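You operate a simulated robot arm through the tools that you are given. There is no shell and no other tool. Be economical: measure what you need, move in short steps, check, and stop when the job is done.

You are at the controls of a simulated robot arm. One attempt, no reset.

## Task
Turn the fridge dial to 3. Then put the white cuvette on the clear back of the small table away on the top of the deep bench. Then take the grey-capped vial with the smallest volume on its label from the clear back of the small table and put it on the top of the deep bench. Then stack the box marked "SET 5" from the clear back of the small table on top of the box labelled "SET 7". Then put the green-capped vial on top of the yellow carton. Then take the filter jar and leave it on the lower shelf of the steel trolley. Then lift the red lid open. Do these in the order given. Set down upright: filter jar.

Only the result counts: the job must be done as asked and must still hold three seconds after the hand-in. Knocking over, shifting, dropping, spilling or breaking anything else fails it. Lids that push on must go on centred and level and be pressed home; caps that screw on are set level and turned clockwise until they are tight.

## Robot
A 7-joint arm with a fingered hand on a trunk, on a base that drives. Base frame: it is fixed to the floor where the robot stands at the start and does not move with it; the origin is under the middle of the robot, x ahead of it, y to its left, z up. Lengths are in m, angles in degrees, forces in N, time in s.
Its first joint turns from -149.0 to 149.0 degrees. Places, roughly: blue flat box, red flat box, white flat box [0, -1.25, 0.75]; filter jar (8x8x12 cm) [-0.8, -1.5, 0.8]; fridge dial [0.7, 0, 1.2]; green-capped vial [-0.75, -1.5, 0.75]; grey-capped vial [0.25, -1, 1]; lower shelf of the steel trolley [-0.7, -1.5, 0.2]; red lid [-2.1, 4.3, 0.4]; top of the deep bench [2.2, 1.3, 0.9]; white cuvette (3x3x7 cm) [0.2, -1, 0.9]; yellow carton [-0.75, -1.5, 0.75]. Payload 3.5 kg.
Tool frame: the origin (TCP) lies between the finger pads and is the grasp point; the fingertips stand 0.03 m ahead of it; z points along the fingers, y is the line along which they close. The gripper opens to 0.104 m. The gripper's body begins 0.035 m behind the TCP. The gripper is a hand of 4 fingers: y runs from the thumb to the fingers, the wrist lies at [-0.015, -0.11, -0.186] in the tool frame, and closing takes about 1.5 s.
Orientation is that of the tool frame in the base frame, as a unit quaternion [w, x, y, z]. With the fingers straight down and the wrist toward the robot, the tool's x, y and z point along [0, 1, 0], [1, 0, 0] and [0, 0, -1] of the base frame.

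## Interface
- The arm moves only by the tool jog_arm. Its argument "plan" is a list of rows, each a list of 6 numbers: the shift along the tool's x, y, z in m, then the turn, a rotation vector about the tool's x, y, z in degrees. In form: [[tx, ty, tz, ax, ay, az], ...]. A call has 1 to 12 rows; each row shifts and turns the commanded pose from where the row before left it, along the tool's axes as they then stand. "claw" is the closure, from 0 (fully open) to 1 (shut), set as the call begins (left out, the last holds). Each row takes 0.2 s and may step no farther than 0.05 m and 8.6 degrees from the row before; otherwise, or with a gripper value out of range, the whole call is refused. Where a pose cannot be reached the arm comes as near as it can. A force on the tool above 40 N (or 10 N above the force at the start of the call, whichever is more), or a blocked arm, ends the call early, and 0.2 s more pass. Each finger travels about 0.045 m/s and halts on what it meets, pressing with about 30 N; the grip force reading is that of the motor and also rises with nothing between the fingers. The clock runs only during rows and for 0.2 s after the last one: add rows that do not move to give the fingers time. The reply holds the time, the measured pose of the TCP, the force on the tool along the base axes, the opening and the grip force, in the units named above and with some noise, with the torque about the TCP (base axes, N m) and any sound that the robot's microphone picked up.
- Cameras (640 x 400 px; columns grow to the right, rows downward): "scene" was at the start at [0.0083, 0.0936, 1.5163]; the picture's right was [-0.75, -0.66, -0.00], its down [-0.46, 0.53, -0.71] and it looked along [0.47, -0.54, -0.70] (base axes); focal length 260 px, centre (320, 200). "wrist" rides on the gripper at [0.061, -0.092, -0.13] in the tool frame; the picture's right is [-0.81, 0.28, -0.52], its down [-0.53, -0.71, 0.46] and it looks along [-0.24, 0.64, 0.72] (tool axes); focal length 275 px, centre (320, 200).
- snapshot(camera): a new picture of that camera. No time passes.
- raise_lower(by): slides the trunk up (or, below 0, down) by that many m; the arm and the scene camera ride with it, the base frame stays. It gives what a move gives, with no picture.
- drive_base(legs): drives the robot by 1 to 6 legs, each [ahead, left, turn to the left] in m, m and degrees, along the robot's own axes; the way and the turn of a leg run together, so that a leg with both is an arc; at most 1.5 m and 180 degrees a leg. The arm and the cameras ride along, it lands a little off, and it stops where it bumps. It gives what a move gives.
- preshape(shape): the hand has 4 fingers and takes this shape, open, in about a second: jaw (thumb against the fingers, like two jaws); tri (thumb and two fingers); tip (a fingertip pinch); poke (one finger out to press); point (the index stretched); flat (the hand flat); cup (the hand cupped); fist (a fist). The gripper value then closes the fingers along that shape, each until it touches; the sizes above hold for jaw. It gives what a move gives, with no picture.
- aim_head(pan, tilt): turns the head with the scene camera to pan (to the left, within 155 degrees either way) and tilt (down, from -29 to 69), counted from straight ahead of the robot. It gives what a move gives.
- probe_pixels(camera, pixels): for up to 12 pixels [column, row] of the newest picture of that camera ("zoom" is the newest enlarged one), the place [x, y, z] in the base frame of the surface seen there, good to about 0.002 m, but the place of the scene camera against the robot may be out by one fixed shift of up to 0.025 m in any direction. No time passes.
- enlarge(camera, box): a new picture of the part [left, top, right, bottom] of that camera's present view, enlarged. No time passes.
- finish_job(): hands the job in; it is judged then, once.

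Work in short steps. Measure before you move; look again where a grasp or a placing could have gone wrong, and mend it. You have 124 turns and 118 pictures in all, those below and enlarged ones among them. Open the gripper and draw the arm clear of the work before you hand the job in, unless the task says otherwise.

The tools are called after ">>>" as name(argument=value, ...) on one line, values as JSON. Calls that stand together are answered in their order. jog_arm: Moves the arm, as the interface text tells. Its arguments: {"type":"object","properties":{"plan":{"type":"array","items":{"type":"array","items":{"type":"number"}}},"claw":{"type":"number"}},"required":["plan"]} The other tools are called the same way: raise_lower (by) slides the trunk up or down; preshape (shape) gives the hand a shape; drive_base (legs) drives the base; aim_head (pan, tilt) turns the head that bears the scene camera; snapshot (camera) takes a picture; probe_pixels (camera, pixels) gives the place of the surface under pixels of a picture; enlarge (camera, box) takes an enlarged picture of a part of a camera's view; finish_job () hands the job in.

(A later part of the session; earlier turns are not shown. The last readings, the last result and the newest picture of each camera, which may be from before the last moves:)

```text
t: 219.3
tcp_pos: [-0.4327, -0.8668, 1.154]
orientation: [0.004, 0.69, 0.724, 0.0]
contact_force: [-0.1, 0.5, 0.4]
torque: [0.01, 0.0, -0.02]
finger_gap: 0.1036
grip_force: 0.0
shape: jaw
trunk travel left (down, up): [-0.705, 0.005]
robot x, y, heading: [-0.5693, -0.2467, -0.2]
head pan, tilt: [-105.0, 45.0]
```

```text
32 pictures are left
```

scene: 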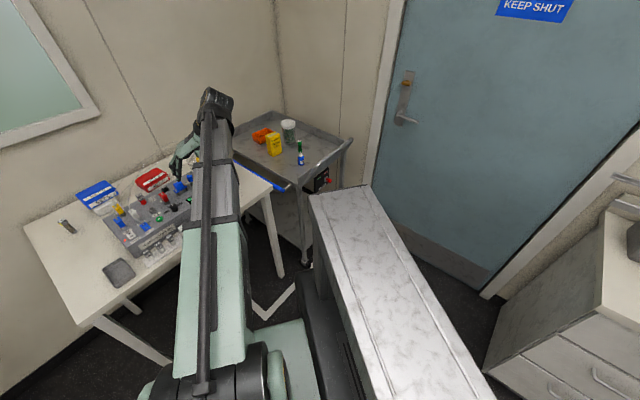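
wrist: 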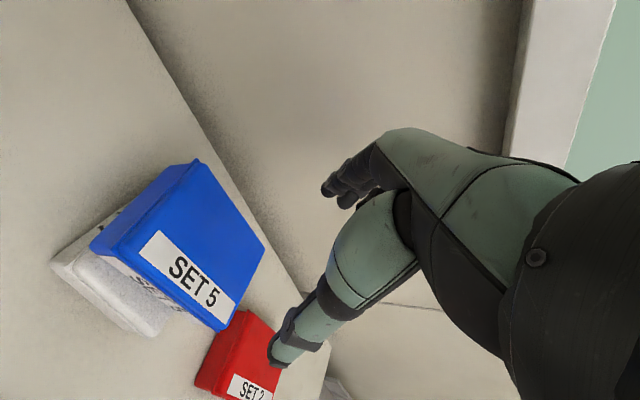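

I enlarge and probe the trolley.

>>> enlarge(camera="scene", box=[220, 90, 380, 190])

>>> probe_pixels(camera="zoom", pixels=[[215, 175], [195, 255], [245, 265], [275, 120], [275, 195], [318, 210], [325, 270], [160, 175], [290, 390], [480, 215], [250, 320], [350, 180]])

>>> probe_pixels(camera="scene", pixels=[[275, 220], [300, 215], [285, 235], [305, 265], [297, 230], [340, 150], [262, 178], [285, 180], [310, 200], [245, 115]])

```text
4.00 times, centred on (300, 140) of scene
```

zoom: 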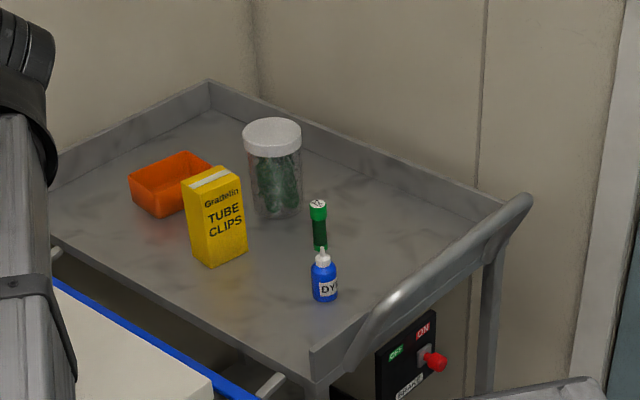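

```text
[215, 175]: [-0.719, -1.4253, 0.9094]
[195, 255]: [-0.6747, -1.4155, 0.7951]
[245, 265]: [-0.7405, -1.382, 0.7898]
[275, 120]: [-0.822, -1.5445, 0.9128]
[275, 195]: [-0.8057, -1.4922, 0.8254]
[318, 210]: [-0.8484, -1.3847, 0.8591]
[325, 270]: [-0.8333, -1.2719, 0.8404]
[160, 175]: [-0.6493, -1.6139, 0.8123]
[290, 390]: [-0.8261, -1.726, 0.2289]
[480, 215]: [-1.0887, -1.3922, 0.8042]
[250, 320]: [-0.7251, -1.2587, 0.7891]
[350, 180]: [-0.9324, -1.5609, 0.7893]
```

```text
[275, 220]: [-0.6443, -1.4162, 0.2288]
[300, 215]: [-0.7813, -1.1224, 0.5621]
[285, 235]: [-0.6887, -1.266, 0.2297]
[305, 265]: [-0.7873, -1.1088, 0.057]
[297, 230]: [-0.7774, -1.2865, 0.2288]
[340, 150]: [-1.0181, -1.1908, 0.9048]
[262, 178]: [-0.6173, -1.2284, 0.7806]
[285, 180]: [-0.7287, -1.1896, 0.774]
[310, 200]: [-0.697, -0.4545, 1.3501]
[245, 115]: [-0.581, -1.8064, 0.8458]
```

Trolley: top ≈0.80, carton (-0.72,-1.42) top ≈0.92, green vial (-0.85,-1.385), jar (-0.815,-1.53), lower shelf ≈0.24. I drive to about (-1.12,-0.7).

>>> drive_base(legs=[[-0.35, -0.1, 0], [-0.2, -0.36, 0]])

>>> snapshot(camera="wrist")

```text
t: 223.8
tcp_pos: [-0.9876, -1.3238, 1.1538]
orientation: [0.004, 0.692, 0.722, -0.001]
contact_force: [0.9, 0.4, 0.6]
torque: [-0.03, -0.01, -0.01]
finger_gap: 0.1039
grip_force: 0.0
shape: jaw
trunk travel left (down, up): [-0.705, 0.005]
robot x, y, heading: [-1.1195, -0.6987, -0.3]
head pan, tilt: [-105.0, 45.0]
```

```text
30 pictures are left
```

wrist: 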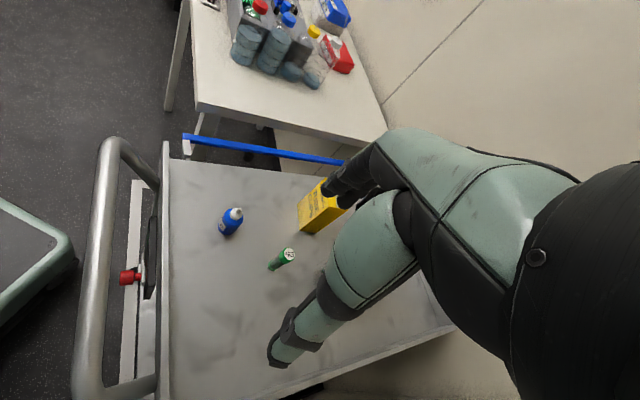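

Probe vial, carton, bottle and handle.

>>> enlarge(camera="wrist", box=[200, 160, 360, 280])

>>> probe_pixels(camera="wrist", pixels=[[289, 252], [285, 253], [294, 252], [271, 268], [326, 181], [318, 200], [342, 209], [300, 205], [312, 233], [236, 213], [105, 270], [200, 300]])

```text
3.33 times, centred on (280, 220) of wrist
```

zoom: 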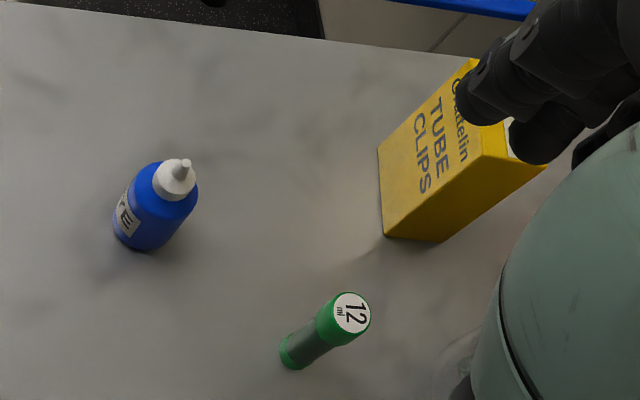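

```text
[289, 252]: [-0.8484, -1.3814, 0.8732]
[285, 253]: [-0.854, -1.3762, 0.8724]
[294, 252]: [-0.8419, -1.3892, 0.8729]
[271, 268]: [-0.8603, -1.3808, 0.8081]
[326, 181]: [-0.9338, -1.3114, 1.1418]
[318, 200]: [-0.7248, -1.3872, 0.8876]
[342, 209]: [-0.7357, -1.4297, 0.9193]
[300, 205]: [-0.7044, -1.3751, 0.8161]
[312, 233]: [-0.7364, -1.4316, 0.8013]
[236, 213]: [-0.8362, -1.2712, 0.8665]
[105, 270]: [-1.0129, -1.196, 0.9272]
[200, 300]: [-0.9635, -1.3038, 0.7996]
```

Vial centre (-0.849,-1.382), 0.80–0.873. Move above it and down to just over the cap.

>>> jog_arm(plan=[[-0.016, 0.034, 0, 0, 0, 0], [-0.016, 0.034, 0, 0, 0, 0], [-0.016, 0.034, 0, 0, 0, 0], [-0.016, 0.034, 0, 0, 0, 0], [0, 0, 0.04, 0, 0, 0], [0, 0, 0.04, 0, 0, 0], [0, 0, 0.04, 0, 0, 0], [0, 0, 0.04, 0, 0, 0], [0, 0, 0.04, 0, 0, 0], [0, 0, 0.035, 0, 0, 0]], claw=0.4)

>>> snapshot(camera="wrist")

```text
t: 226.0
tcp_pos: [-0.8466, -1.3826, 0.9193]
orientation: [0.005, 0.691, 0.722, 0.0]
contact_force: [-0.7, 0.0, 0.6]
torque: [0.03, 0.0, -0.03]
finger_gap: 0.0629
grip_force: 0.2
shape: jaw
trunk travel left (down, up): [-0.705, 0.005]
robot x, y, heading: [-1.1222, -0.7036, -0.4]
head pan, tilt: [-105.0, 45.0]
```

```text
28 pictures are left
```

wrist: 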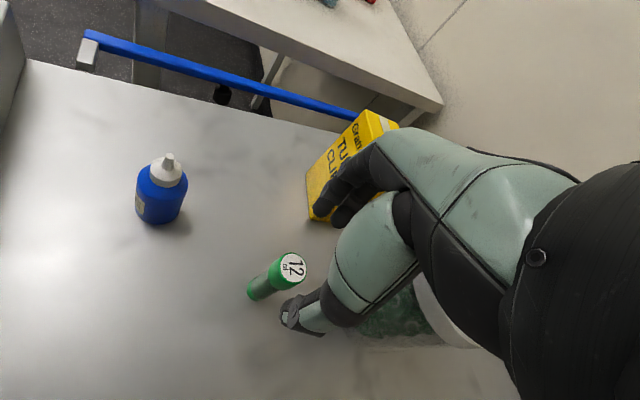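

Clear. Descend 74 mm and close.

>>> jog_arm(plan=[[0, -0.002, 0.037, 0, 0, 0], [0, 0, 0.037, 0, 0, 0]])

>>> jog_arm(plan=[[0, 0, 0, 0, 0, 0], [0, 0, 0, 0, 0, 0], [0, 0, 0, 0, 0, 0], [0, 0, 0, 0, 0, 0], [0, 0, 0, 0, 0, 0]], claw=1)

>>> jog_arm(plan=[[0, 0, -0.03, 0, 0, 0], [0, 0, -0.04, 0, 0, 0], [0, 0, -0.04, 0, 0, 0], [0, 0, -0.04, 0, 0, 0], [0, 0, -0.04, 0, 0, 0], [0, -0.03, 0, 0, 0, 0], [-0.03, 0, 0, 0, 0, 0], [-0.03, 0, 0, 0, 0, 0]])

>>> snapshot(camera="wrist")

```text
t: 226.6
tcp_pos: [-0.8485, -1.3839, 0.8448]
orientation: [0.005, 0.692, 0.722, -0.001]
contact_force: [-0.6, -0.3, 0.9]
torque: [0.0, 0.02, -0.02]
finger_gap: 0.0626
grip_force: 0.1
shape: jaw
trunk travel left (down, up): [-0.705, 0.005]
robot x, y, heading: [-1.1258, -0.7001, -0.4]
head pan, tilt: [-105.0, 45.0]
```

```text
t: 227.8
tcp_pos: [-0.8497, -1.3837, 0.8451]
orientation: [0.004, 0.693, 0.721, -0.001]
contact_force: [-0.3, -0.1, 0.3]
torque: [0.02, 0.01, 0.01]
finger_gap: 0.0087
grip_force: 30.2
shape: jaw
trunk travel left (down, up): [-0.705, 0.005]
robot x, y, heading: [-1.1217, -0.7005, -0.2]
head pan, tilt: [-105.0, 45.0]
```

```text
t: 229.6
tcp_pos: [-0.8774, -1.445, 1.0348]
orientation: [0.004, 0.692, 0.722, 0.0]
contact_force: [-0.4, 1.2, -0.1]
torque: [0.03, -0.02, -0.02]
finger_gap: 0.0085
grip_force: 29.7
shape: jaw
trunk travel left (down, up): [-0.705, 0.005]
robot x, y, heading: [-1.1209, -0.7007, -0.4]
head pan, tilt: [-105.0, 45.0]
```

```text
27 pictures are left
```

wrist: 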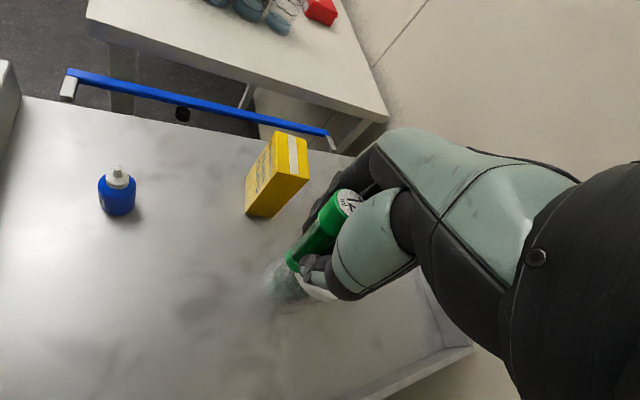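

Vial held; the carton's top is now visible. Probe its corners.

>>> enlarge(camera="wrist", box=[230, 115, 342, 185])

>>> probe_pixels(camera="wrist", pixels=[[277, 134], [304, 140], [307, 178], [279, 170], [291, 155], [320, 225], [350, 200], [290, 262]])

```text
5.71 times, centred on (286, 150) of wrist
```

zoom: 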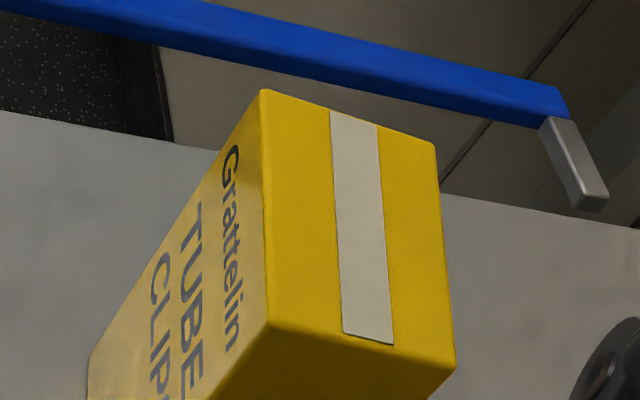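

```text
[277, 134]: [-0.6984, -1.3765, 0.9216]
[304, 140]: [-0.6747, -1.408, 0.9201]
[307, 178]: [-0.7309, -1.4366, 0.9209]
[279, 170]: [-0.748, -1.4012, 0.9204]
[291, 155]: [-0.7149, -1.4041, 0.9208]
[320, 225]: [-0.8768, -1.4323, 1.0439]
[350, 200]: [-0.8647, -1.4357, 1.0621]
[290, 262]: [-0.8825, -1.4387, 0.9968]
```

Carton top centre (-0.713,-1.406), z 0.921. I check how the vial sits in the grip.

>>> enlarge(camera="wrist", box=[264, 170, 392, 300])

>>> probe_pixels(camera="wrist", pixels=[[349, 196], [342, 194], [354, 203], [340, 203], [293, 265], [287, 258], [298, 271], [310, 240], [325, 215]])

```text
3.08 times, centred on (328, 235) of wrist
```

zoom: 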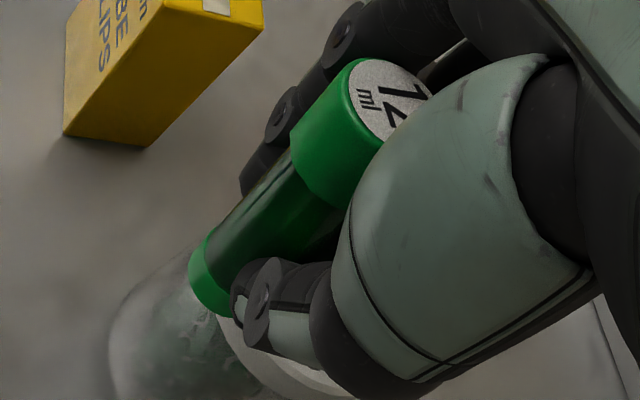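

```text
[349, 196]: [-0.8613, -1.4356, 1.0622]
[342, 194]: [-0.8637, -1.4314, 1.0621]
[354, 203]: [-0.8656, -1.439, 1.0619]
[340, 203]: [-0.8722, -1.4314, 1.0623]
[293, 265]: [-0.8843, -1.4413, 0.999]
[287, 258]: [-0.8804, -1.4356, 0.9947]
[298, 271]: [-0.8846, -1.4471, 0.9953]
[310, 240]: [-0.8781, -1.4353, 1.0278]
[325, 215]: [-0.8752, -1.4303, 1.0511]
```

The vial leans ~11° in the grip (cap displaced toward +x,+y). I tilt the hand to bring it upright and check.

>>> jog_arm(plan=[[0, 0, 0, -4.2, 3.9, 0], [0, 0, 0, -4.2, 3.9, 0], [0, 0, 0, 0, 0, 0]])

>>> enlarge(camera="wrist", box=[264, 170, 392, 300])

>>> probe_pixels(camera="wrist", pixels=[[349, 196], [342, 194], [354, 203], [340, 203], [293, 265], [287, 258], [298, 271], [310, 240], [325, 215]])

```text
t: 230.4
tcp_pos: [-0.8765, -1.4432, 1.0351]
orientation: [0.006, 0.688, 0.719, 0.1]
contact_force: [0.3, -0.4, -0.7]
torque: [0.04, 0.0, 0.02]
finger_gap: 0.0082
grip_force: 29.7
shape: jaw
trunk travel left (down, up): [-0.705, 0.005]
robot x, y, heading: [-1.1213, -0.6986, -0.5]
head pan, tilt: [-105.0, 45.0]
```

```text
3.08 times, centred on (328, 235) of wrist
```

zoom: 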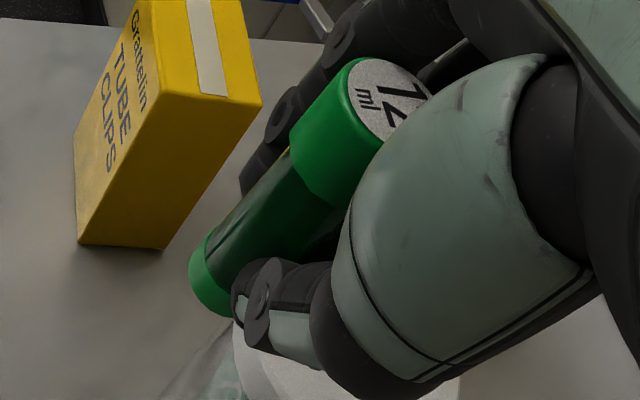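

```text
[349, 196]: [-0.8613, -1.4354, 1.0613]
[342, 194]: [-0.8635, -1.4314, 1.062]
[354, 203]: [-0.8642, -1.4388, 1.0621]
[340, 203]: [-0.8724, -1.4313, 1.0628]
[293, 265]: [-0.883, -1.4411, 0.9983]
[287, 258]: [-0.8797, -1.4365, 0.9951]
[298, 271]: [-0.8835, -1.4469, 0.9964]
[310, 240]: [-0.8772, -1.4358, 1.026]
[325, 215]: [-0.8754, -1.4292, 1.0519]
```

Those wrist probes used the older snapshot; I probe the fresh zoom picture instead.

>>> probe_pixels(camera="zoom", pixels=[[350, 95], [372, 65], [420, 90], [385, 135], [395, 100], [192, 270], [225, 310], [205, 240], [270, 230], [320, 140], [245, 95], [165, 80]])

```text
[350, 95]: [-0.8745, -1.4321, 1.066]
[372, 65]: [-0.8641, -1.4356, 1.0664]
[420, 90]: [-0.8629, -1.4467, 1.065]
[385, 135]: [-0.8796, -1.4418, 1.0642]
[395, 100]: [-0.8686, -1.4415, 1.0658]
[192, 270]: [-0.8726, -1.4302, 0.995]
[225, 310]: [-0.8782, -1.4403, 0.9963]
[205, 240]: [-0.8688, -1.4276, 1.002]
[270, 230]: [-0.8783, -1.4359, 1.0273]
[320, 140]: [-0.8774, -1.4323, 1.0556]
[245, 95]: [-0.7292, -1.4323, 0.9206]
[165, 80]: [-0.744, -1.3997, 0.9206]
```

The vial is upright now (axis at (-0.870,-1.439)). Move it over the carton centre and down to ~1 cm above.

>>> jog_arm(plan=[[0.0062, 0.039, 0.0069, 0, 0, 0], [0.0062, 0.039, 0.0069, 0, 0, 0], [0.0062, 0.039, 0.0069, 0, 0, 0], [0.0062, 0.039, 0.0069, 0, 0, 0], [-0.0039, -0.0046, 0.0294, 0, 0, 0], [-0.0039, -0.0046, 0.0294, 0, 0, 0], [0, 0, 0, 0, 0, 0]])

>>> snapshot(camera="wrist")

```text
t: 232.0
tcp_pos: [-0.7207, -1.4108, 0.9744]
orientation: [0.006, 0.688, 0.719, 0.099]
contact_force: [0.4, 0.4, 0.2]
torque: [-0.05, 0.01, 0.03]
finger_gap: 0.0083
grip_force: 29.6
shape: jaw
trunk travel left (down, up): [-0.705, 0.005]
robot x, y, heading: [-1.1215, -0.7014, -0.5]
head pan, tilt: [-105.0, 45.0]
```

```text
23 pictures are left
```

wrist: 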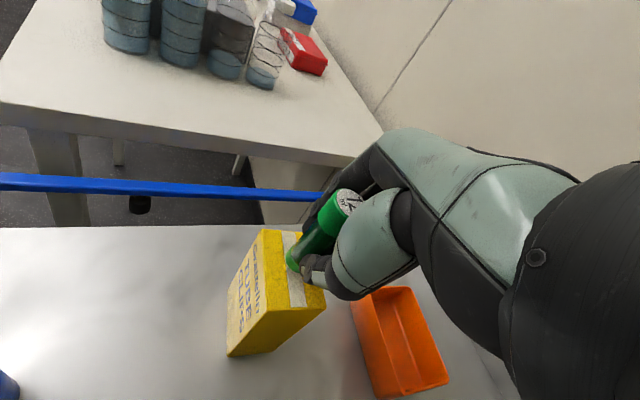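

Vial base lies over the carton's middle. Lower ~10 mm in small rows.

>>> jog_arm(plan=[[-0.0005, -0.0006, 0.0039, 0, 0, 0], [-0.0005, -0.0006, 0.0039, 0, 0, 0], [-0.0002, -0.0002, 0.0015, 0, 0, 0], [0, 0, 0, 0, 0, 0]])

>>> enlarge(camera="wrist", box=[224, 180, 384, 320])

```text
t: 233.0
tcp_pos: [-0.7204, -1.4115, 0.9652]
orientation: [0.006, 0.689, 0.718, 0.1]
contact_force: [0.3, -0.6, -1.0]
torque: [-0.02, 0.01, 0.01]
finger_gap: 0.0082
grip_force: 30.4
shape: jaw
trunk travel left (down, up): [-0.705, 0.005]
robot x, y, heading: [-1.1212, -0.7013, -0.4]
head pan, tilt: [-105.0, 45.0]
```

```text
2.86 times, centred on (304, 250) of wrist
```

zoom: 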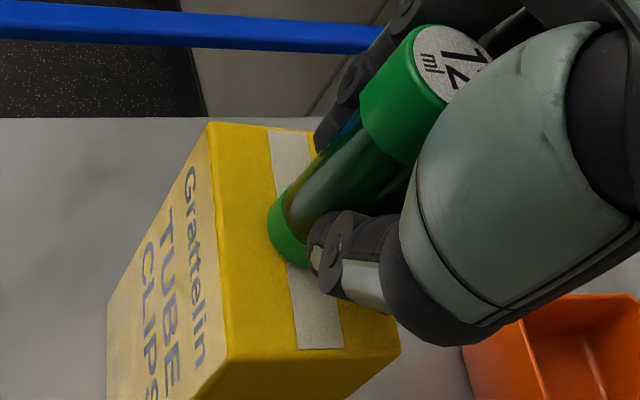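

Well centred. Two more millimetres watching force, then release gently.

>>> jog_arm(plan=[[-0.0001, -0.0002, 0.001, 0, 0, 0], [-0.0001, -0.0002, 0.001, 0, 0, 0], [0, 0, 0, 0, 0, 0]])

```text
t: 233.8
tcp_pos: [-0.7212, -1.4104, 0.964]
orientation: [0.006, 0.689, 0.718, 0.099]
contact_force: [0.2, 0.4, -0.8]
torque: [-0.02, -0.04, -0.01]
finger_gap: 0.0084
grip_force: 29.9
shape: jaw
trunk travel left (down, up): [-0.705, 0.005]
robot x, y, heading: [-1.122, -0.7031, -0.5]
head pan, tilt: [-105.0, 45.0]
```

>>> jog_arm(plan=[[-0.0001, -0.0002, 0.001, 0, 0, 0], [-0.0001, -0.0002, 0.001, 0, 0, 0], [0, 0, 0, 0, 0, 0]])

```text
t: 234.6
tcp_pos: [-0.7212, -1.4102, 0.9629]
orientation: [0.006, 0.688, 0.718, 0.1]
contact_force: [0.7, -0.1, 5.1]
torque: [0.0, -0.01, 0.0]
finger_gap: 0.0089
grip_force: 30.1
shape: jaw
trunk travel left (down, up): [-0.705, 0.005]
robot x, y, heading: [-1.1241, -0.6947, -0.7]
head pan, tilt: [-105.0, 45.0]
```

Contact 5 N. Release and rise vertically.

>>> jog_arm(plan=[[0, 0, 0, 0, 0, 0], [0, 0, 0, 0, 0, 0], [0, 0, 0, 0, 0, 0], [0, 0, 0, 0, 0, 0], [0, 0, 0, 0, 0, 0], [0.0026, 0.003, -0.0196, 0, 0, 0], [0.0039, 0.0046, -0.0294, 0, 0, 0], [0.0039, 0.0046, -0.0294, 0, 0, 0], [0.0052, 0.0061, -0.0392, 0, 0, 0], [0.0052, 0.0061, -0.0392, 0, 0, 0]], claw=0.35)

>>> snapshot(camera="wrist")

```text
t: 236.8
tcp_pos: [-0.7206, -1.4117, 1.1219]
orientation: [0.006, 0.688, 0.719, 0.099]
contact_force: [-0.1, -0.2, 0.1]
torque: [0.04, 0.0, -0.02]
finger_gap: 0.0673
grip_force: 0.1
shape: jaw
trunk travel left (down, up): [-0.705, 0.005]
robot x, y, heading: [-1.1261, -0.6973, -0.3]
head pan, tilt: [-105.0, 45.0]
```

```text
21 pictures are left
```

wrist: 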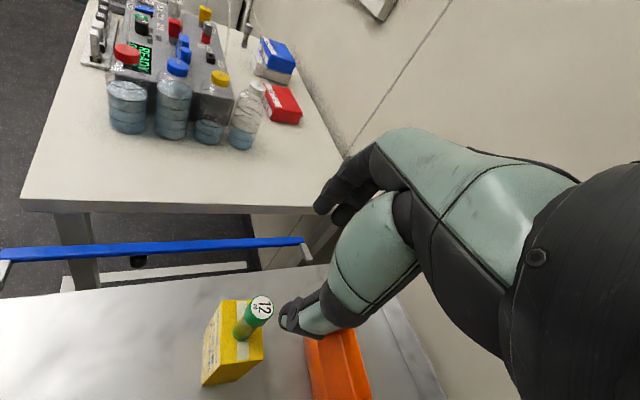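

Vial stands on the carton. For the jar I'll use a 60° tilt (closing axis horizontal) so the same grip works for the lower shelf. I reorient at height, drive closer, and look.

>>> jog_arm(plan=[[0.005, 0.006, -0.039, 4.2, -3.9, 0], [0, 0, -0.04, 4.2, -3.9, 0], [0, 0, 0, 0, 0, -7], [0, 0, 0, 0, 0, -7], [0, 0, 0, 0, 0, -7], [0, 0, 0, 0, 0, -7], [0, 0, 0, 0, 0, -6.6]], claw=0)

>>> jog_arm(plan=[[0, 0, 0, 0, -7.5, 0], [0, 0, 0, 0, -7.5, 0], [0, 0, 0, 0, -7.5, 0], [0, 0, 0, 0, -7.5, 0], [0, 0, 0, 0, -7.5, 0], [0, 0, 0, 0, -7.5, 0], [0, 0, 0, 0, -7.5, 0], [0, 0, 0, 0, -7.5, 0]])

>>> drive_base(legs=[[-0.1, 0.1, 0]])

>>> snapshot(camera="wrist")

```text
t: 238.4
tcp_pos: [-0.7244, -1.4126, 1.2009]
orientation: [0.003, 0.444, 0.896, -0.003]
contact_force: [0.5, 0.2, -0.1]
torque: [0.02, 0.0, -0.03]
finger_gap: 0.1034
grip_force: 0.1
shape: jaw
trunk travel left (down, up): [-0.705, 0.005]
robot x, y, heading: [-1.1221, -0.6996, -0.3]
head pan, tilt: [-105.0, 45.0]
```

```text
t: 240.2
tcp_pos: [-0.7244, -1.4134, 1.2022]
orientation: [0.452, 0.385, 0.772, -0.226]
contact_force: [-0.9, -0.3, 0.0]
torque: [0.02, 0.02, -0.01]
finger_gap: 0.1038
grip_force: 0.0
shape: jaw
trunk travel left (down, up): [-0.705, 0.005]
robot x, y, heading: [-1.1224, -0.6975, -0.1]
head pan, tilt: [-105.0, 45.0]
```

```text
t: 241.5
tcp_pos: [-0.8244, -1.311, 1.2024]
orientation: [0.452, 0.385, 0.772, -0.225]
contact_force: [-0.3, 0.1, 0.2]
torque: [-0.01, -0.02, 0.03]
finger_gap: 0.1036
grip_force: 0.0
shape: jaw
trunk travel left (down, up): [-0.705, 0.005]
robot x, y, heading: [-1.2194, -0.597, -0.2]
head pan, tilt: [-105.0, 45.0]
```

```text
20 pictures are left
```

wrist: 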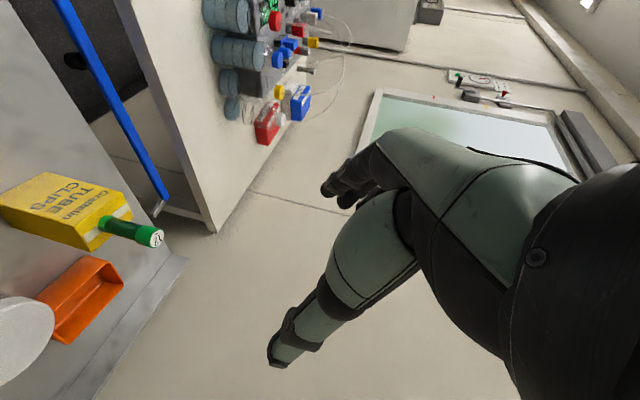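

Jar lid is at the left edge (15,340). I probe it, drive to bring the hand over the jar, and will correct with the descent.

>>> probe_pixels(camera="wrist", pixels=[[5, 300], [30, 300], [52, 318], [50, 340], [30, 368], [5, 383], [15, 335], [1, 340], [155, 236], [40, 355]])

>>> drive_base(legs=[[0.004, -0.21, 0]])

>>> snapshot(camera="wrist")

```text
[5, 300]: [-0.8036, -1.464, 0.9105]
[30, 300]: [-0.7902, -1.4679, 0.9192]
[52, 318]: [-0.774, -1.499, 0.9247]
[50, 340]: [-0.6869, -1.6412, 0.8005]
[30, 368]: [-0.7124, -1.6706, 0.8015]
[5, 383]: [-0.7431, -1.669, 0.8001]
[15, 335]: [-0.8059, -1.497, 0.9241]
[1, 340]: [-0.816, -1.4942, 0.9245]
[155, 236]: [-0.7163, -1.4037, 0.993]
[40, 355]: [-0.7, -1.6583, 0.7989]
```

```text
t: 243.2
tcp_pos: [-0.8203, -1.5248, 1.1999]
orientation: [0.45, 0.385, 0.773, -0.225]
contact_force: [1.1, -0.5, -0.2]
torque: [0.0, 0.01, 0.02]
finger_gap: 0.1037
grip_force: 0.1
shape: jaw
trunk travel left (down, up): [-0.705, 0.005]
robot x, y, heading: [-1.2194, -0.807, -0.5]
head pan, tilt: [-105.0, 45.0]
```

```text
19 pictures are left
```

wrist: 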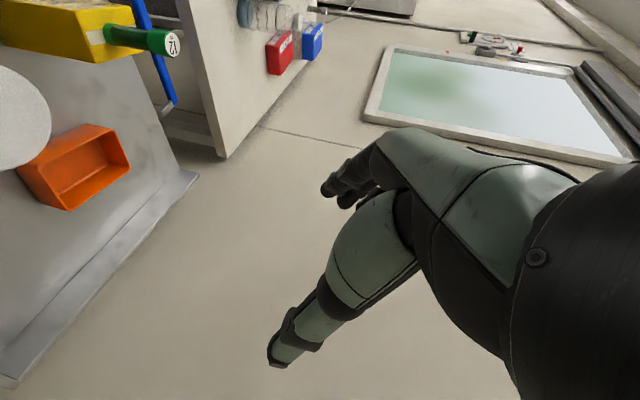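

I refine the jar axis by probing the lid rim in the new view.

>>> probe_pixels(camera="wrist", pixels=[[49, 117], [46, 98], [46, 136], [35, 82], [36, 152], [20, 71], [20, 163], [5, 67], [3, 168], [20, 117], [2, 117]])

```text
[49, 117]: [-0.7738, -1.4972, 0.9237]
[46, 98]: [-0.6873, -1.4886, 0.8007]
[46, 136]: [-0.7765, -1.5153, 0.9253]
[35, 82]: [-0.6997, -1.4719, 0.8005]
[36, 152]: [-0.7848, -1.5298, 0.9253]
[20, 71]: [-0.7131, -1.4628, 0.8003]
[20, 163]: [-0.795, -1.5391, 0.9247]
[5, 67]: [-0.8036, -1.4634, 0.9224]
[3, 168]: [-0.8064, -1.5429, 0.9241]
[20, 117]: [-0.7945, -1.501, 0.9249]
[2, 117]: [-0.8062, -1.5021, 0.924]
```

Jar axis (-0.814,-1.503). Correct, descend 0.335 m, and close on the body.

>>> jog_arm(plan=[[0.0117, 0.0183, -0.0209, 0, 0, 0], [0.0324, 0, 0.0182, 0, 0, 0], [0.0324, 0, 0.0182, 0, 0, 0], [0.0324, 0, 0.0182, 0, 0, 0], [0.0324, 0, 0.0182, 0, 0, 0], [0.0324, 0, 0.0182, 0, 0, 0], [0.0324, 0, 0.0182, 0, 0, 0], [0.0324, 0, 0.0182, 0, 0, 0], [0.0324, 0, 0.0182, 0, 0, 0], [0.0324, 0, 0.0182, 0, 0, 0]])

>>> snapshot(camera="wrist")

```text
t: 245.4
tcp_pos: [-0.8202, -1.4926, 0.8654]
orientation: [0.451, 0.385, 0.773, -0.225]
contact_force: [1.1, -0.2, 0.4]
torque: [-0.04, -0.01, 0.03]
finger_gap: 0.1034
grip_force: 0.1
shape: jaw
trunk travel left (down, up): [-0.705, 0.005]
robot x, y, heading: [-1.2201, -0.8114, -0.5]
head pan, tilt: [-105.0, 45.0]
```

```text
18 pictures are left
```

wrist: 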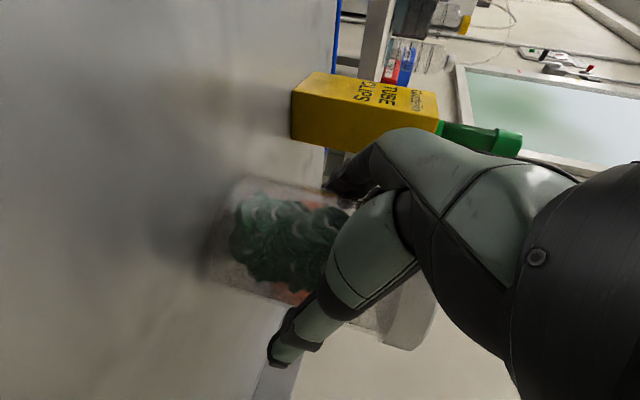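

No contact, jar is between the fingers. I close, lift, draw back and drive out from the trolley, then lower the trunk to lower-shelf height.

>>> jog_arm(plan=[[0, 0, 0, 0, 0, 0], [0, 0, 0, 0, 0, 0], [0, 0, 0, 0, 0, 0], [0, 0, 0, 0, 0, 0], [-0.0314, 0, -0.0176, 0, 0, 0], [-0.0314, 0, -0.0176, 0, 0, 0], [-0.0314, 0, -0.0176, 0, 0, 0], [-0.0314, 0, -0.0176, 0, 0, 0], [-0.0314, 0, -0.0176, 0, 0, 0]], claw=1)

>>> jog_arm(plan=[[0.0163, 0, -0.029, 0, 0, 0], [0.0163, 0, -0.029, 0, 0, 0], [0.0163, 0, -0.029, 0, 0, 0]])

>>> drive_base(legs=[[-0.12, 0.38, 0]])

>>> raise_lower(by=-0.68)

>>> snapshot(camera="wrist")

>>> snapshot(camera="scene")

```text
t: 247.4
tcp_pos: [-0.8214, -1.4942, 1.0475]
orientation: [0.451, 0.385, 0.773, -0.225]
contact_force: [-0.2, 0.2, -2.1]
torque: [0.02, 0.02, 0.03]
finger_gap: 0.0707
grip_force: 29.5
shape: jaw
trunk travel left (down, up): [-0.705, 0.005]
robot x, y, heading: [-1.218, -0.8098, -0.4]
head pan, tilt: [-105.0, 45.0]
```

```text
t: 248.2
tcp_pos: [-0.8811, -1.4114, 1.0479]
orientation: [0.45, 0.384, 0.774, -0.225]
contact_force: [-0.7, 1.0, -3.2]
torque: [-0.01, 0.04, 0.02]
finger_gap: 0.0707
grip_force: 30.1
shape: jaw
trunk travel left (down, up): [-0.705, 0.005]
robot x, y, heading: [-1.2203, -0.8074, -0.5]
head pan, tilt: [-105.0, 45.0]
```

```text
t: 250.5
tcp_pos: [-0.9294, -1.0964, 1.046]
orientation: [0.455, 0.367, 0.783, -0.213]
contact_force: [-0.3, 0.5, -2.6]
torque: [0.02, 0.04, 0.02]
finger_gap: 0.0703
grip_force: 30.3
shape: jaw
trunk travel left (down, up): [-0.705, 0.005]
robot x, y, heading: [-1.2985, -0.5151, 2.5]
head pan, tilt: [-105.0, 45.0]
stopped in leg 1: the robot was blocked; the commanded pose is now the measured one
```

```text
refused: -0.68 is not a number from -0.4 to 0.4
```

```text
17 pictures are left
```

wrist: 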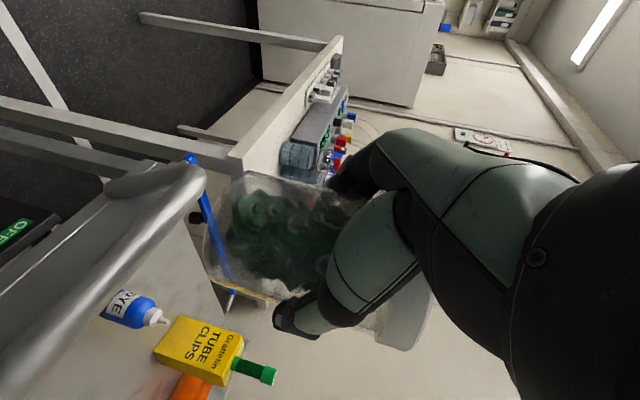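

```text
16 pictures are left
```

scene: 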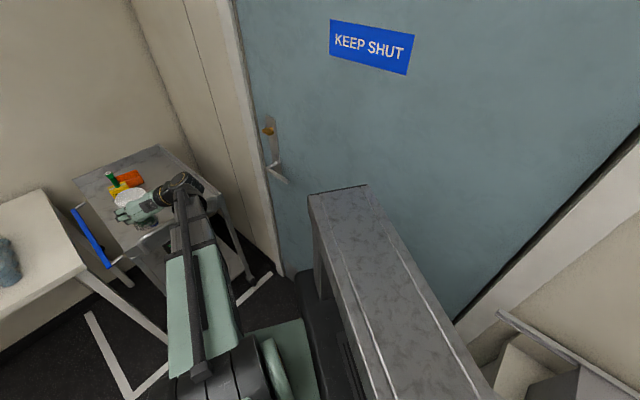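

Base was blocked on its rear-left side; the jar is held well. I move forward (+x) then left to get the jar clear of the handle, lower in two steps, and slide the arm sideways to the shelf opening.

>>> drive_base(legs=[[0.2, -0.03, -2.5], [0, 0.2, 0]])

>>> raise_lower(by=-0.35)

>>> raise_lower(by=-0.33)

>>> aim_head(pan=-85, tilt=40)

>>> snapshot(camera="scene")

>>> snapshot(camera="wrist")

```text
t: 253.3
tcp_pos: [-0.7561, -0.9375, 1.0474]
orientation: [0.451, 0.384, 0.774, -0.224]
contact_force: [-0.4, 0.6, -3.4]
torque: [-0.01, 0.01, 0.01]
finger_gap: 0.0706
grip_force: 29.7
shape: jaw
trunk travel left (down, up): [-0.705, 0.005]
robot x, y, heading: [-1.0969, -0.3341, -0.3]
head pan, tilt: [-105.0, 45.0]
```

```text
t: 256.8
tcp_pos: [-0.756, -0.9364, 0.6972]
orientation: [0.451, 0.384, 0.773, -0.225]
contact_force: [0.8, 0.9, -1.8]
torque: [0.05, 0.0, 0.01]
finger_gap: 0.0702
grip_force: 29.8
shape: jaw
trunk travel left (down, up): [-0.355, 0.355]
robot x, y, heading: [-1.0935, -0.3364, -0.1]
head pan, tilt: [-105.0, 45.0]
```

```text
t: 260.0
tcp_pos: [-0.7556, -0.9366, 0.3668]
orientation: [0.451, 0.384, 0.774, -0.224]
contact_force: [0.3, 0.0, -2.3]
torque: [0.07, 0.01, -0.02]
finger_gap: 0.0703
grip_force: 30.0
shape: jaw
trunk travel left (down, up): [-0.025, 0.685]
robot x, y, heading: [-1.0986, -0.3335, -0.2]
head pan, tilt: [-105.0, 45.0]
```

```text
t: 260.8
tcp_pos: [-0.756, -0.9387, 0.3668]
orientation: [0.452, 0.384, 0.773, -0.224]
contact_force: [0.2, -0.5, -2.2]
torque: [0.01, 0.01, -0.01]
finger_gap: 0.0703
grip_force: 29.8
shape: jaw
trunk travel left (down, up): [-0.025, 0.685]
robot x, y, heading: [-1.0983, -0.3344, -0.1]
head pan, tilt: [-85.0, 40.0]
```

```text
15 pictures are left
```

scene: 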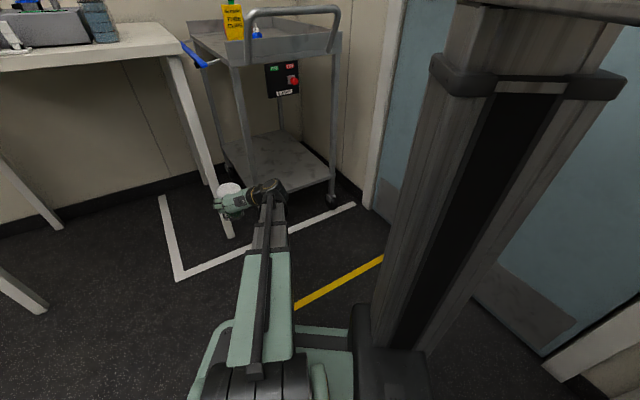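

```text
14 pictures are left
```

wrist: 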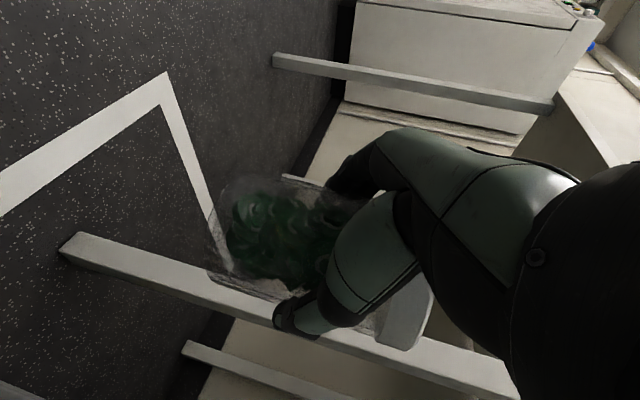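

Lower shelf is open and empty on this side. I probe it and the legs while sliding the hand sideways toward the opening.

>>> probe_pixels(camera="scene", pixels=[[250, 165], [333, 165], [290, 165], [300, 180], [280, 150], [320, 177], [265, 180], [250, 188], [330, 195], [300, 75]])

>>> jog_arm(plan=[[0, -0.04, 0, 0, 0, 0], [0, -0.04, 0, 0, 0, 0], [0, -0.04, 0, 0, 0, 0], [0, -0.04, 0, 0, 0, 0], [0, -0.04, 0, 0, 0, 0], [0, -0.04, 0, 0, 0, 0], [0, -0.03, 0, 0, 0, 0]])

>>> snapshot(camera="scene")

```text
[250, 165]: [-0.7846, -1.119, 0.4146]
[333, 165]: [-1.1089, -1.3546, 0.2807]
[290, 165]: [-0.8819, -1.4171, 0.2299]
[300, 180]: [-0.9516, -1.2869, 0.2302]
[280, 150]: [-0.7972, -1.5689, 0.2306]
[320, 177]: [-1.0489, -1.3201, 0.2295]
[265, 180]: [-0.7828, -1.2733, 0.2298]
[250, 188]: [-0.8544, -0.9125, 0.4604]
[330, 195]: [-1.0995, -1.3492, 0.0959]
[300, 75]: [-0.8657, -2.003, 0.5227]
```

```text
t: 262.4
tcp_pos: [-0.9713, -1.0997, 0.3673]
orientation: [0.452, 0.383, 0.774, -0.223]
contact_force: [0.2, -1.2, -2.0]
torque: [0.0, 0.08, -0.02]
finger_gap: 0.07
grip_force: 29.9
shape: jaw
trunk travel left (down, up): [-0.025, 0.685]
robot x, y, heading: [-1.0983, -0.3328, 0.2]
head pan, tilt: [-85.0, 40.0]
```

```text
13 pictures are left
```

scene: 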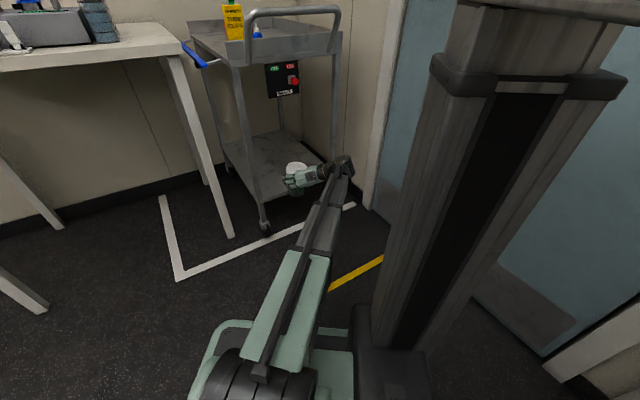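

Jar now in front of the opening (lateral 0.14 between legs 0 and 0.40). I drive straight in 0.25 m and lower to just above the shelf.

>>> drive_base(legs=[[0.15, -0.2, 0]])

>>> jog_arm(plan=[[0.0218, 0, 0.0122, 0, 0, 0], [0.0218, 0, 0.0122, 0, 0, 0], [0.0035, 0, 0.002, 0, 0, 0], [0.0022, 0, 0.0012, 0, 0, 0], [0, 0, 0, 0, 0, 0]])

>>> snapshot(camera="wrist")

>>> enlarge(camera="scene", box=[200, 80, 400, 205])

```text
t: 264.2
tcp_pos: [-0.8212, -1.3025, 0.3677]
orientation: [0.451, 0.382, 0.775, -0.223]
contact_force: [-0.5, 0.2, -2.5]
torque: [0.02, 0.02, 0.0]
finger_gap: 0.0699
grip_force: 29.8
shape: jaw
trunk travel left (down, up): [-0.025, 0.685]
robot x, y, heading: [-0.9422, -0.5376, 0.3]
head pan, tilt: [-85.0, 40.0]
```

```text
t: 265.4
tcp_pos: [-0.8206, -1.3007, 0.3102]
orientation: [0.451, 0.383, 0.775, -0.223]
contact_force: [0.9, -0.2, -1.1]
torque: [0.01, 0.02, -0.02]
finger_gap: 0.0699
grip_force: 29.7
shape: jaw
trunk travel left (down, up): [-0.025, 0.685]
robot x, y, heading: [-0.9472, -0.5384, 0.0]
head pan, tilt: [-85.0, 40.0]
```

```text
12 pictures are left
```

wrist: 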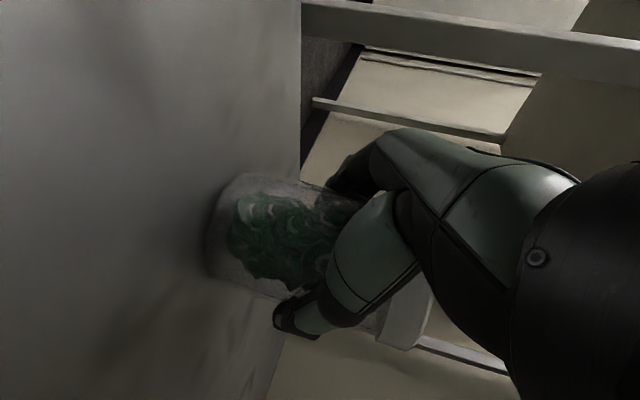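

```text
3.20 times, centred on (300, 142) of scene
```

zoom: 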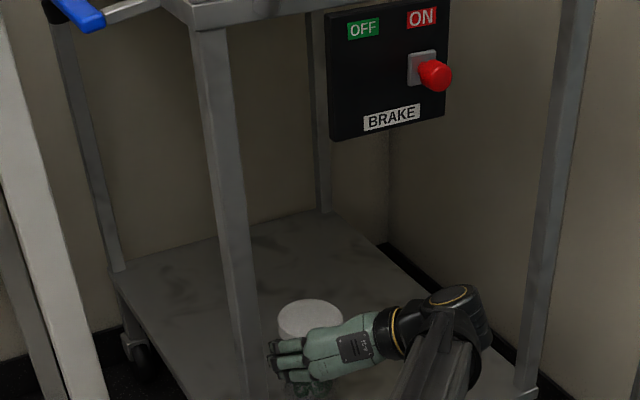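

Jar is ~4 mm above the shelf, upright. Lower to contact, open, and drive straight out.

>>> jog_arm(plan=[[0.0017, 0, 0.001, 0, 0, 0], [0.0017, 0, 0.001, 0, 0, 0], [0.0013, 0, 0.0007, 0, 0, 0], [0, 0, 0, 0, 0, 0]])

>>> jog_arm(plan=[[0, 0, 0, 0, 0, 0], [0, 0, 0, 0, 0, 0], [0, 0, 0, 0, 0, 0], [0, 0, 0, 0, 0, 0], [0, 0, 0, 0, 0, 0]], claw=0)

>>> drive_base(legs=[[-0.15, 0.2, 0]])

>>> enlarge(camera="scene", box=[200, 60, 400, 205])

```text
t: 266.4
tcp_pos: [-0.8195, -1.3014, 0.3063]
orientation: [0.452, 0.382, 0.774, -0.224]
contact_force: [2.8, -0.5, 6.1]
torque: [0.06, -0.03, -0.02]
finger_gap: 0.0704
grip_force: 30.2
shape: jaw
trunk travel left (down, up): [-0.025, 0.685]
robot x, y, heading: [-0.946, -0.5423, -0.0]
head pan, tilt: [-85.0, 40.0]
```

```text
t: 267.6
tcp_pos: [-0.8203, -1.3021, 0.3039]
orientation: [0.452, 0.382, 0.775, -0.222]
contact_force: [-0.1, 0.0, -0.4]
torque: [0.02, 0.0, 0.04]
finger_gap: 0.1037
grip_force: 0.1
shape: jaw
trunk travel left (down, up): [-0.025, 0.685]
robot x, y, heading: [-0.9493, -0.5377, -0.2]
head pan, tilt: [-85.0, 40.0]
```

```text
t: 269.5
tcp_pos: [-0.9707, -1.1023, 0.3057]
orientation: [0.451, 0.382, 0.775, -0.223]
contact_force: [-0.3, 1.5, 0.9]
torque: [0.0, 0.01, 0.01]
finger_gap: 0.1035
grip_force: 0.1
shape: jaw
trunk travel left (down, up): [-0.025, 0.685]
robot x, y, heading: [-1.0954, -0.3361, -0.2]
head pan, tilt: [-85.0, 40.0]
```

```text
2.76 times, centred on (300, 132) of scene
```

zoom: 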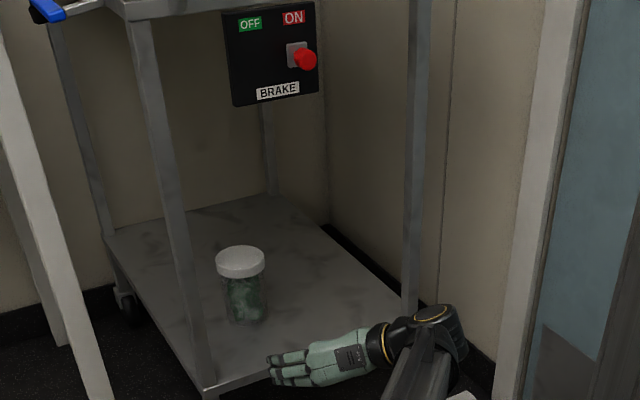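

Jar stands upright on the lower shelf. Now I raise and tuck the arm, then travel around the island toward the red lid and look.

>>> jog_arm(plan=[[0.0163, 0, -0.029, 0, 0, 0], [0.0163, 0, -0.029, 0, 0, 0]])

>>> raise_lower(by=0.4)

>>> raise_lower(by=0.28)

>>> jog_arm(plan=[[0, 0, 0, 0, 7.5, 0], [0, 0, 0, 0, 7.5, 0], [0, 0, 0, 0, 7.5, 0], [0, 0, 0, 0, 7.5, 0], [0, 0, 0, 0, 7.5, 0], [0, 0, 0, 0, 7.5, 0], [0, 0, 0, 0, 7.5, 0], [0, 0, 0, 0, 7.5, 0], [0.028, 0.021, -0.035, 0, 0, 0], [0.028, 0.021, -0.035, 0, 0, 0], [0.028, 0.021, -0.035, 0, 0, 0], [0.02, 0.015, -0.043, 0, 0, 0]])

>>> drive_base(legs=[[0.7, 0.15, 0], [0.69, 0.44, 0], [0.4, 0.65, 0], [0, 0, 126], [1.5, 0, 0]])

>>> aim_head(pan=8, tilt=30)

>>> snapshot(camera="scene")

```text
t: 270.1
tcp_pos: [-1.0106, -1.0492, 0.3044]
orientation: [0.452, 0.382, 0.775, -0.223]
contact_force: [-0.1, -0.4, -0.6]
torque: [0.03, 0.01, 0.0]
finger_gap: 0.1035
grip_force: 0.1
shape: jaw
trunk travel left (down, up): [-0.025, 0.685]
robot x, y, heading: [-1.102, -0.3352, -0.0]
head pan, tilt: [-85.0, 40.0]
```

```text
t: 273.9
tcp_pos: [-1.009, -1.0493, 0.7039]
orientation: [0.451, 0.382, 0.775, -0.223]
contact_force: [0.7, 0.3, 0.0]
torque: [0.0, -0.01, 0.03]
finger_gap: 0.1036
grip_force: 0.0
shape: jaw
trunk travel left (down, up): [-0.425, 0.285]
robot x, y, heading: [-1.0968, -0.3367, -0.1]
head pan, tilt: [-85.0, 40.0]
```

```text
t: 276.7
tcp_pos: [-1.0104, -1.0494, 0.9839]
orientation: [0.452, 0.382, 0.775, -0.223]
contact_force: [0.0, 0.3, 0.3]
torque: [0.0, 0.0, 0.0]
finger_gap: 0.1034
grip_force: 0.1
shape: jaw
trunk travel left (down, up): [-0.705, 0.005]
robot x, y, heading: [-1.0971, -0.3333, 0.1]
head pan, tilt: [-85.0, 40.0]
```

```text
t: 279.3
tcp_pos: [-0.9884, -0.9229, 1.0925]
orientation: [0.008, 0.449, 0.893, -0.011]
contact_force: [0.2, -0.3, -0.5]
torque: [0.02, -0.02, -0.01]
finger_gap: 0.1035
grip_force: 0.0
shape: jaw
out of reach, approached as far as the arm can: row 11, 12
trunk travel left (down, up): [-0.705, 0.005]
robot x, y, heading: [-1.0979, -0.3358, -0.2]
head pan, tilt: [-85.0, 40.0]
```

```text
t: 303.2
tcp_pos: [0.2176, 2.5473, 1.0922]
orientation: [0.014, -0.593, 0.805, 0.003]
contact_force: [0.1, 0.3, 0.3]
torque: [0.0, -0.04, 0.03]
finger_gap: 0.1036
grip_force: 0.1
shape: jaw
trunk travel left (down, up): [-0.705, 0.005]
robot x, y, heading: [-0.1913, 2.1126, 126.0]
head pan, tilt: [-85.0, 40.0]
```

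```text
t: 304.9
tcp_pos: [0.2177, 2.5472, 1.092]
orientation: [0.014, -0.593, 0.805, 0.002]
contact_force: [0.9, 1.2, -0.5]
torque: [-0.01, -0.02, -0.02]
finger_gap: 0.1039
grip_force: 0.0
shape: jaw
trunk travel left (down, up): [-0.705, 0.005]
robot x, y, heading: [-0.1928, 2.1182, 126.1]
head pan, tilt: [8.0, 30.0]
```

```text
9 pictures are left
```

scene: 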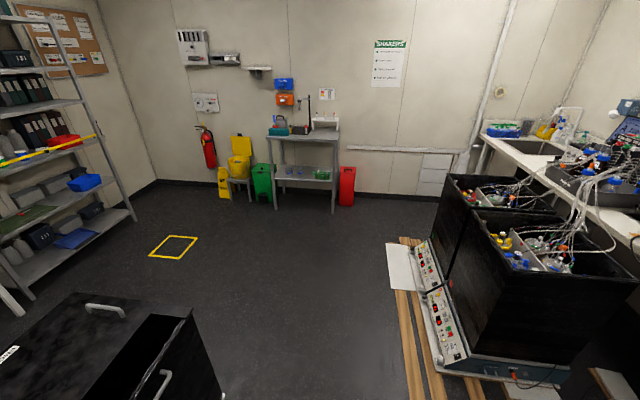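

The red bin stands at (347,185) against the far wall, floor clear. Enlarge and probe it, and drive nearer.

>>> enlarge(camera="scene", box=[316, 155, 380, 215])

>>> probe_pixels(camera="scene", pixels=[[341, 168], [354, 168], [340, 175], [353, 176], [340, 204], [353, 205], [347, 190], [347, 171], [335, 210], [320, 160], [370, 180], [347, 215]])

>>> drive_base(legs=[[1.2, 0, 0]])

>>> aim_head(pan=8, tilt=40)

>>> snapshot(camera="scene")

```text
6.67 times, centred on (348, 185) of scene
```

zoom: 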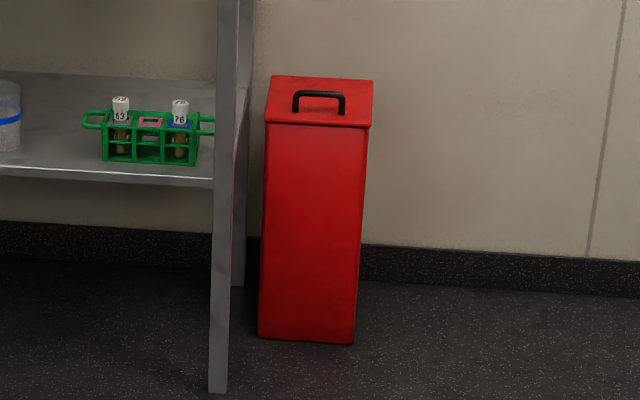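

```text
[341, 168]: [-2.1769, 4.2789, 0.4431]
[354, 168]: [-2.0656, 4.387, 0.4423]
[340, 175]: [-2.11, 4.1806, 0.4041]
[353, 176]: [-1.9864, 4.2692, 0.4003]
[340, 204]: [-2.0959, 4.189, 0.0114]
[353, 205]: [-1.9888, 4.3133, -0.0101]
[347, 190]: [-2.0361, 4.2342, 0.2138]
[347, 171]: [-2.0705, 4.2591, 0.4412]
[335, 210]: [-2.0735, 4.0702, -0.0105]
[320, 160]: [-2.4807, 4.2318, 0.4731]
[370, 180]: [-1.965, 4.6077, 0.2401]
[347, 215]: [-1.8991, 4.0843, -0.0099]
```

```text
t: 310.9
tcp_pos: [-0.4788, 3.5127, 1.0919]
orientation: [0.014, -0.591, 0.806, 0.002]
contact_force: [-0.7, 0.6, 0.6]
torque: [-0.02, -0.02, 0.03]
finger_gap: 0.1037
grip_force: 0.1
shape: jaw
trunk travel left (down, up): [-0.705, 0.005]
robot x, y, heading: [-0.889, 3.0858, 126.1]
head pan, tilt: [8.0, 30.0]
```

```text
t: 311.6
tcp_pos: [-0.48, 3.5132, 1.0917]
orientation: [0.014, -0.592, 0.806, 0.002]
contact_force: [0.6, 0.1, 0.4]
torque: [0.02, 0.03, 0.02]
finger_gap: 0.1034
grip_force: 0.0
shape: jaw
trunk travel left (down, up): [-0.705, 0.005]
robot x, y, heading: [-0.8923, 3.0821, 125.6]
head pan, tilt: [8.0, 40.0]
```

```text
7 pictures are left
```

scene: 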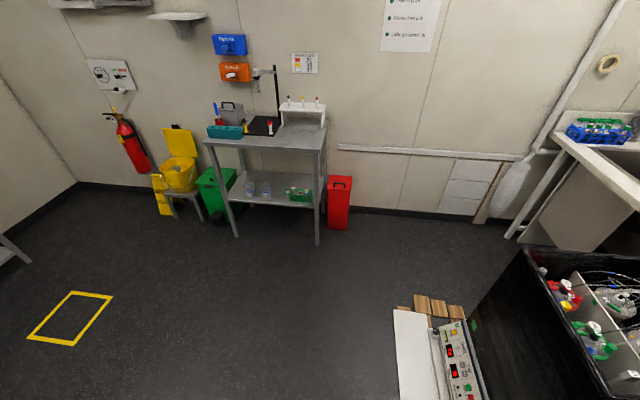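

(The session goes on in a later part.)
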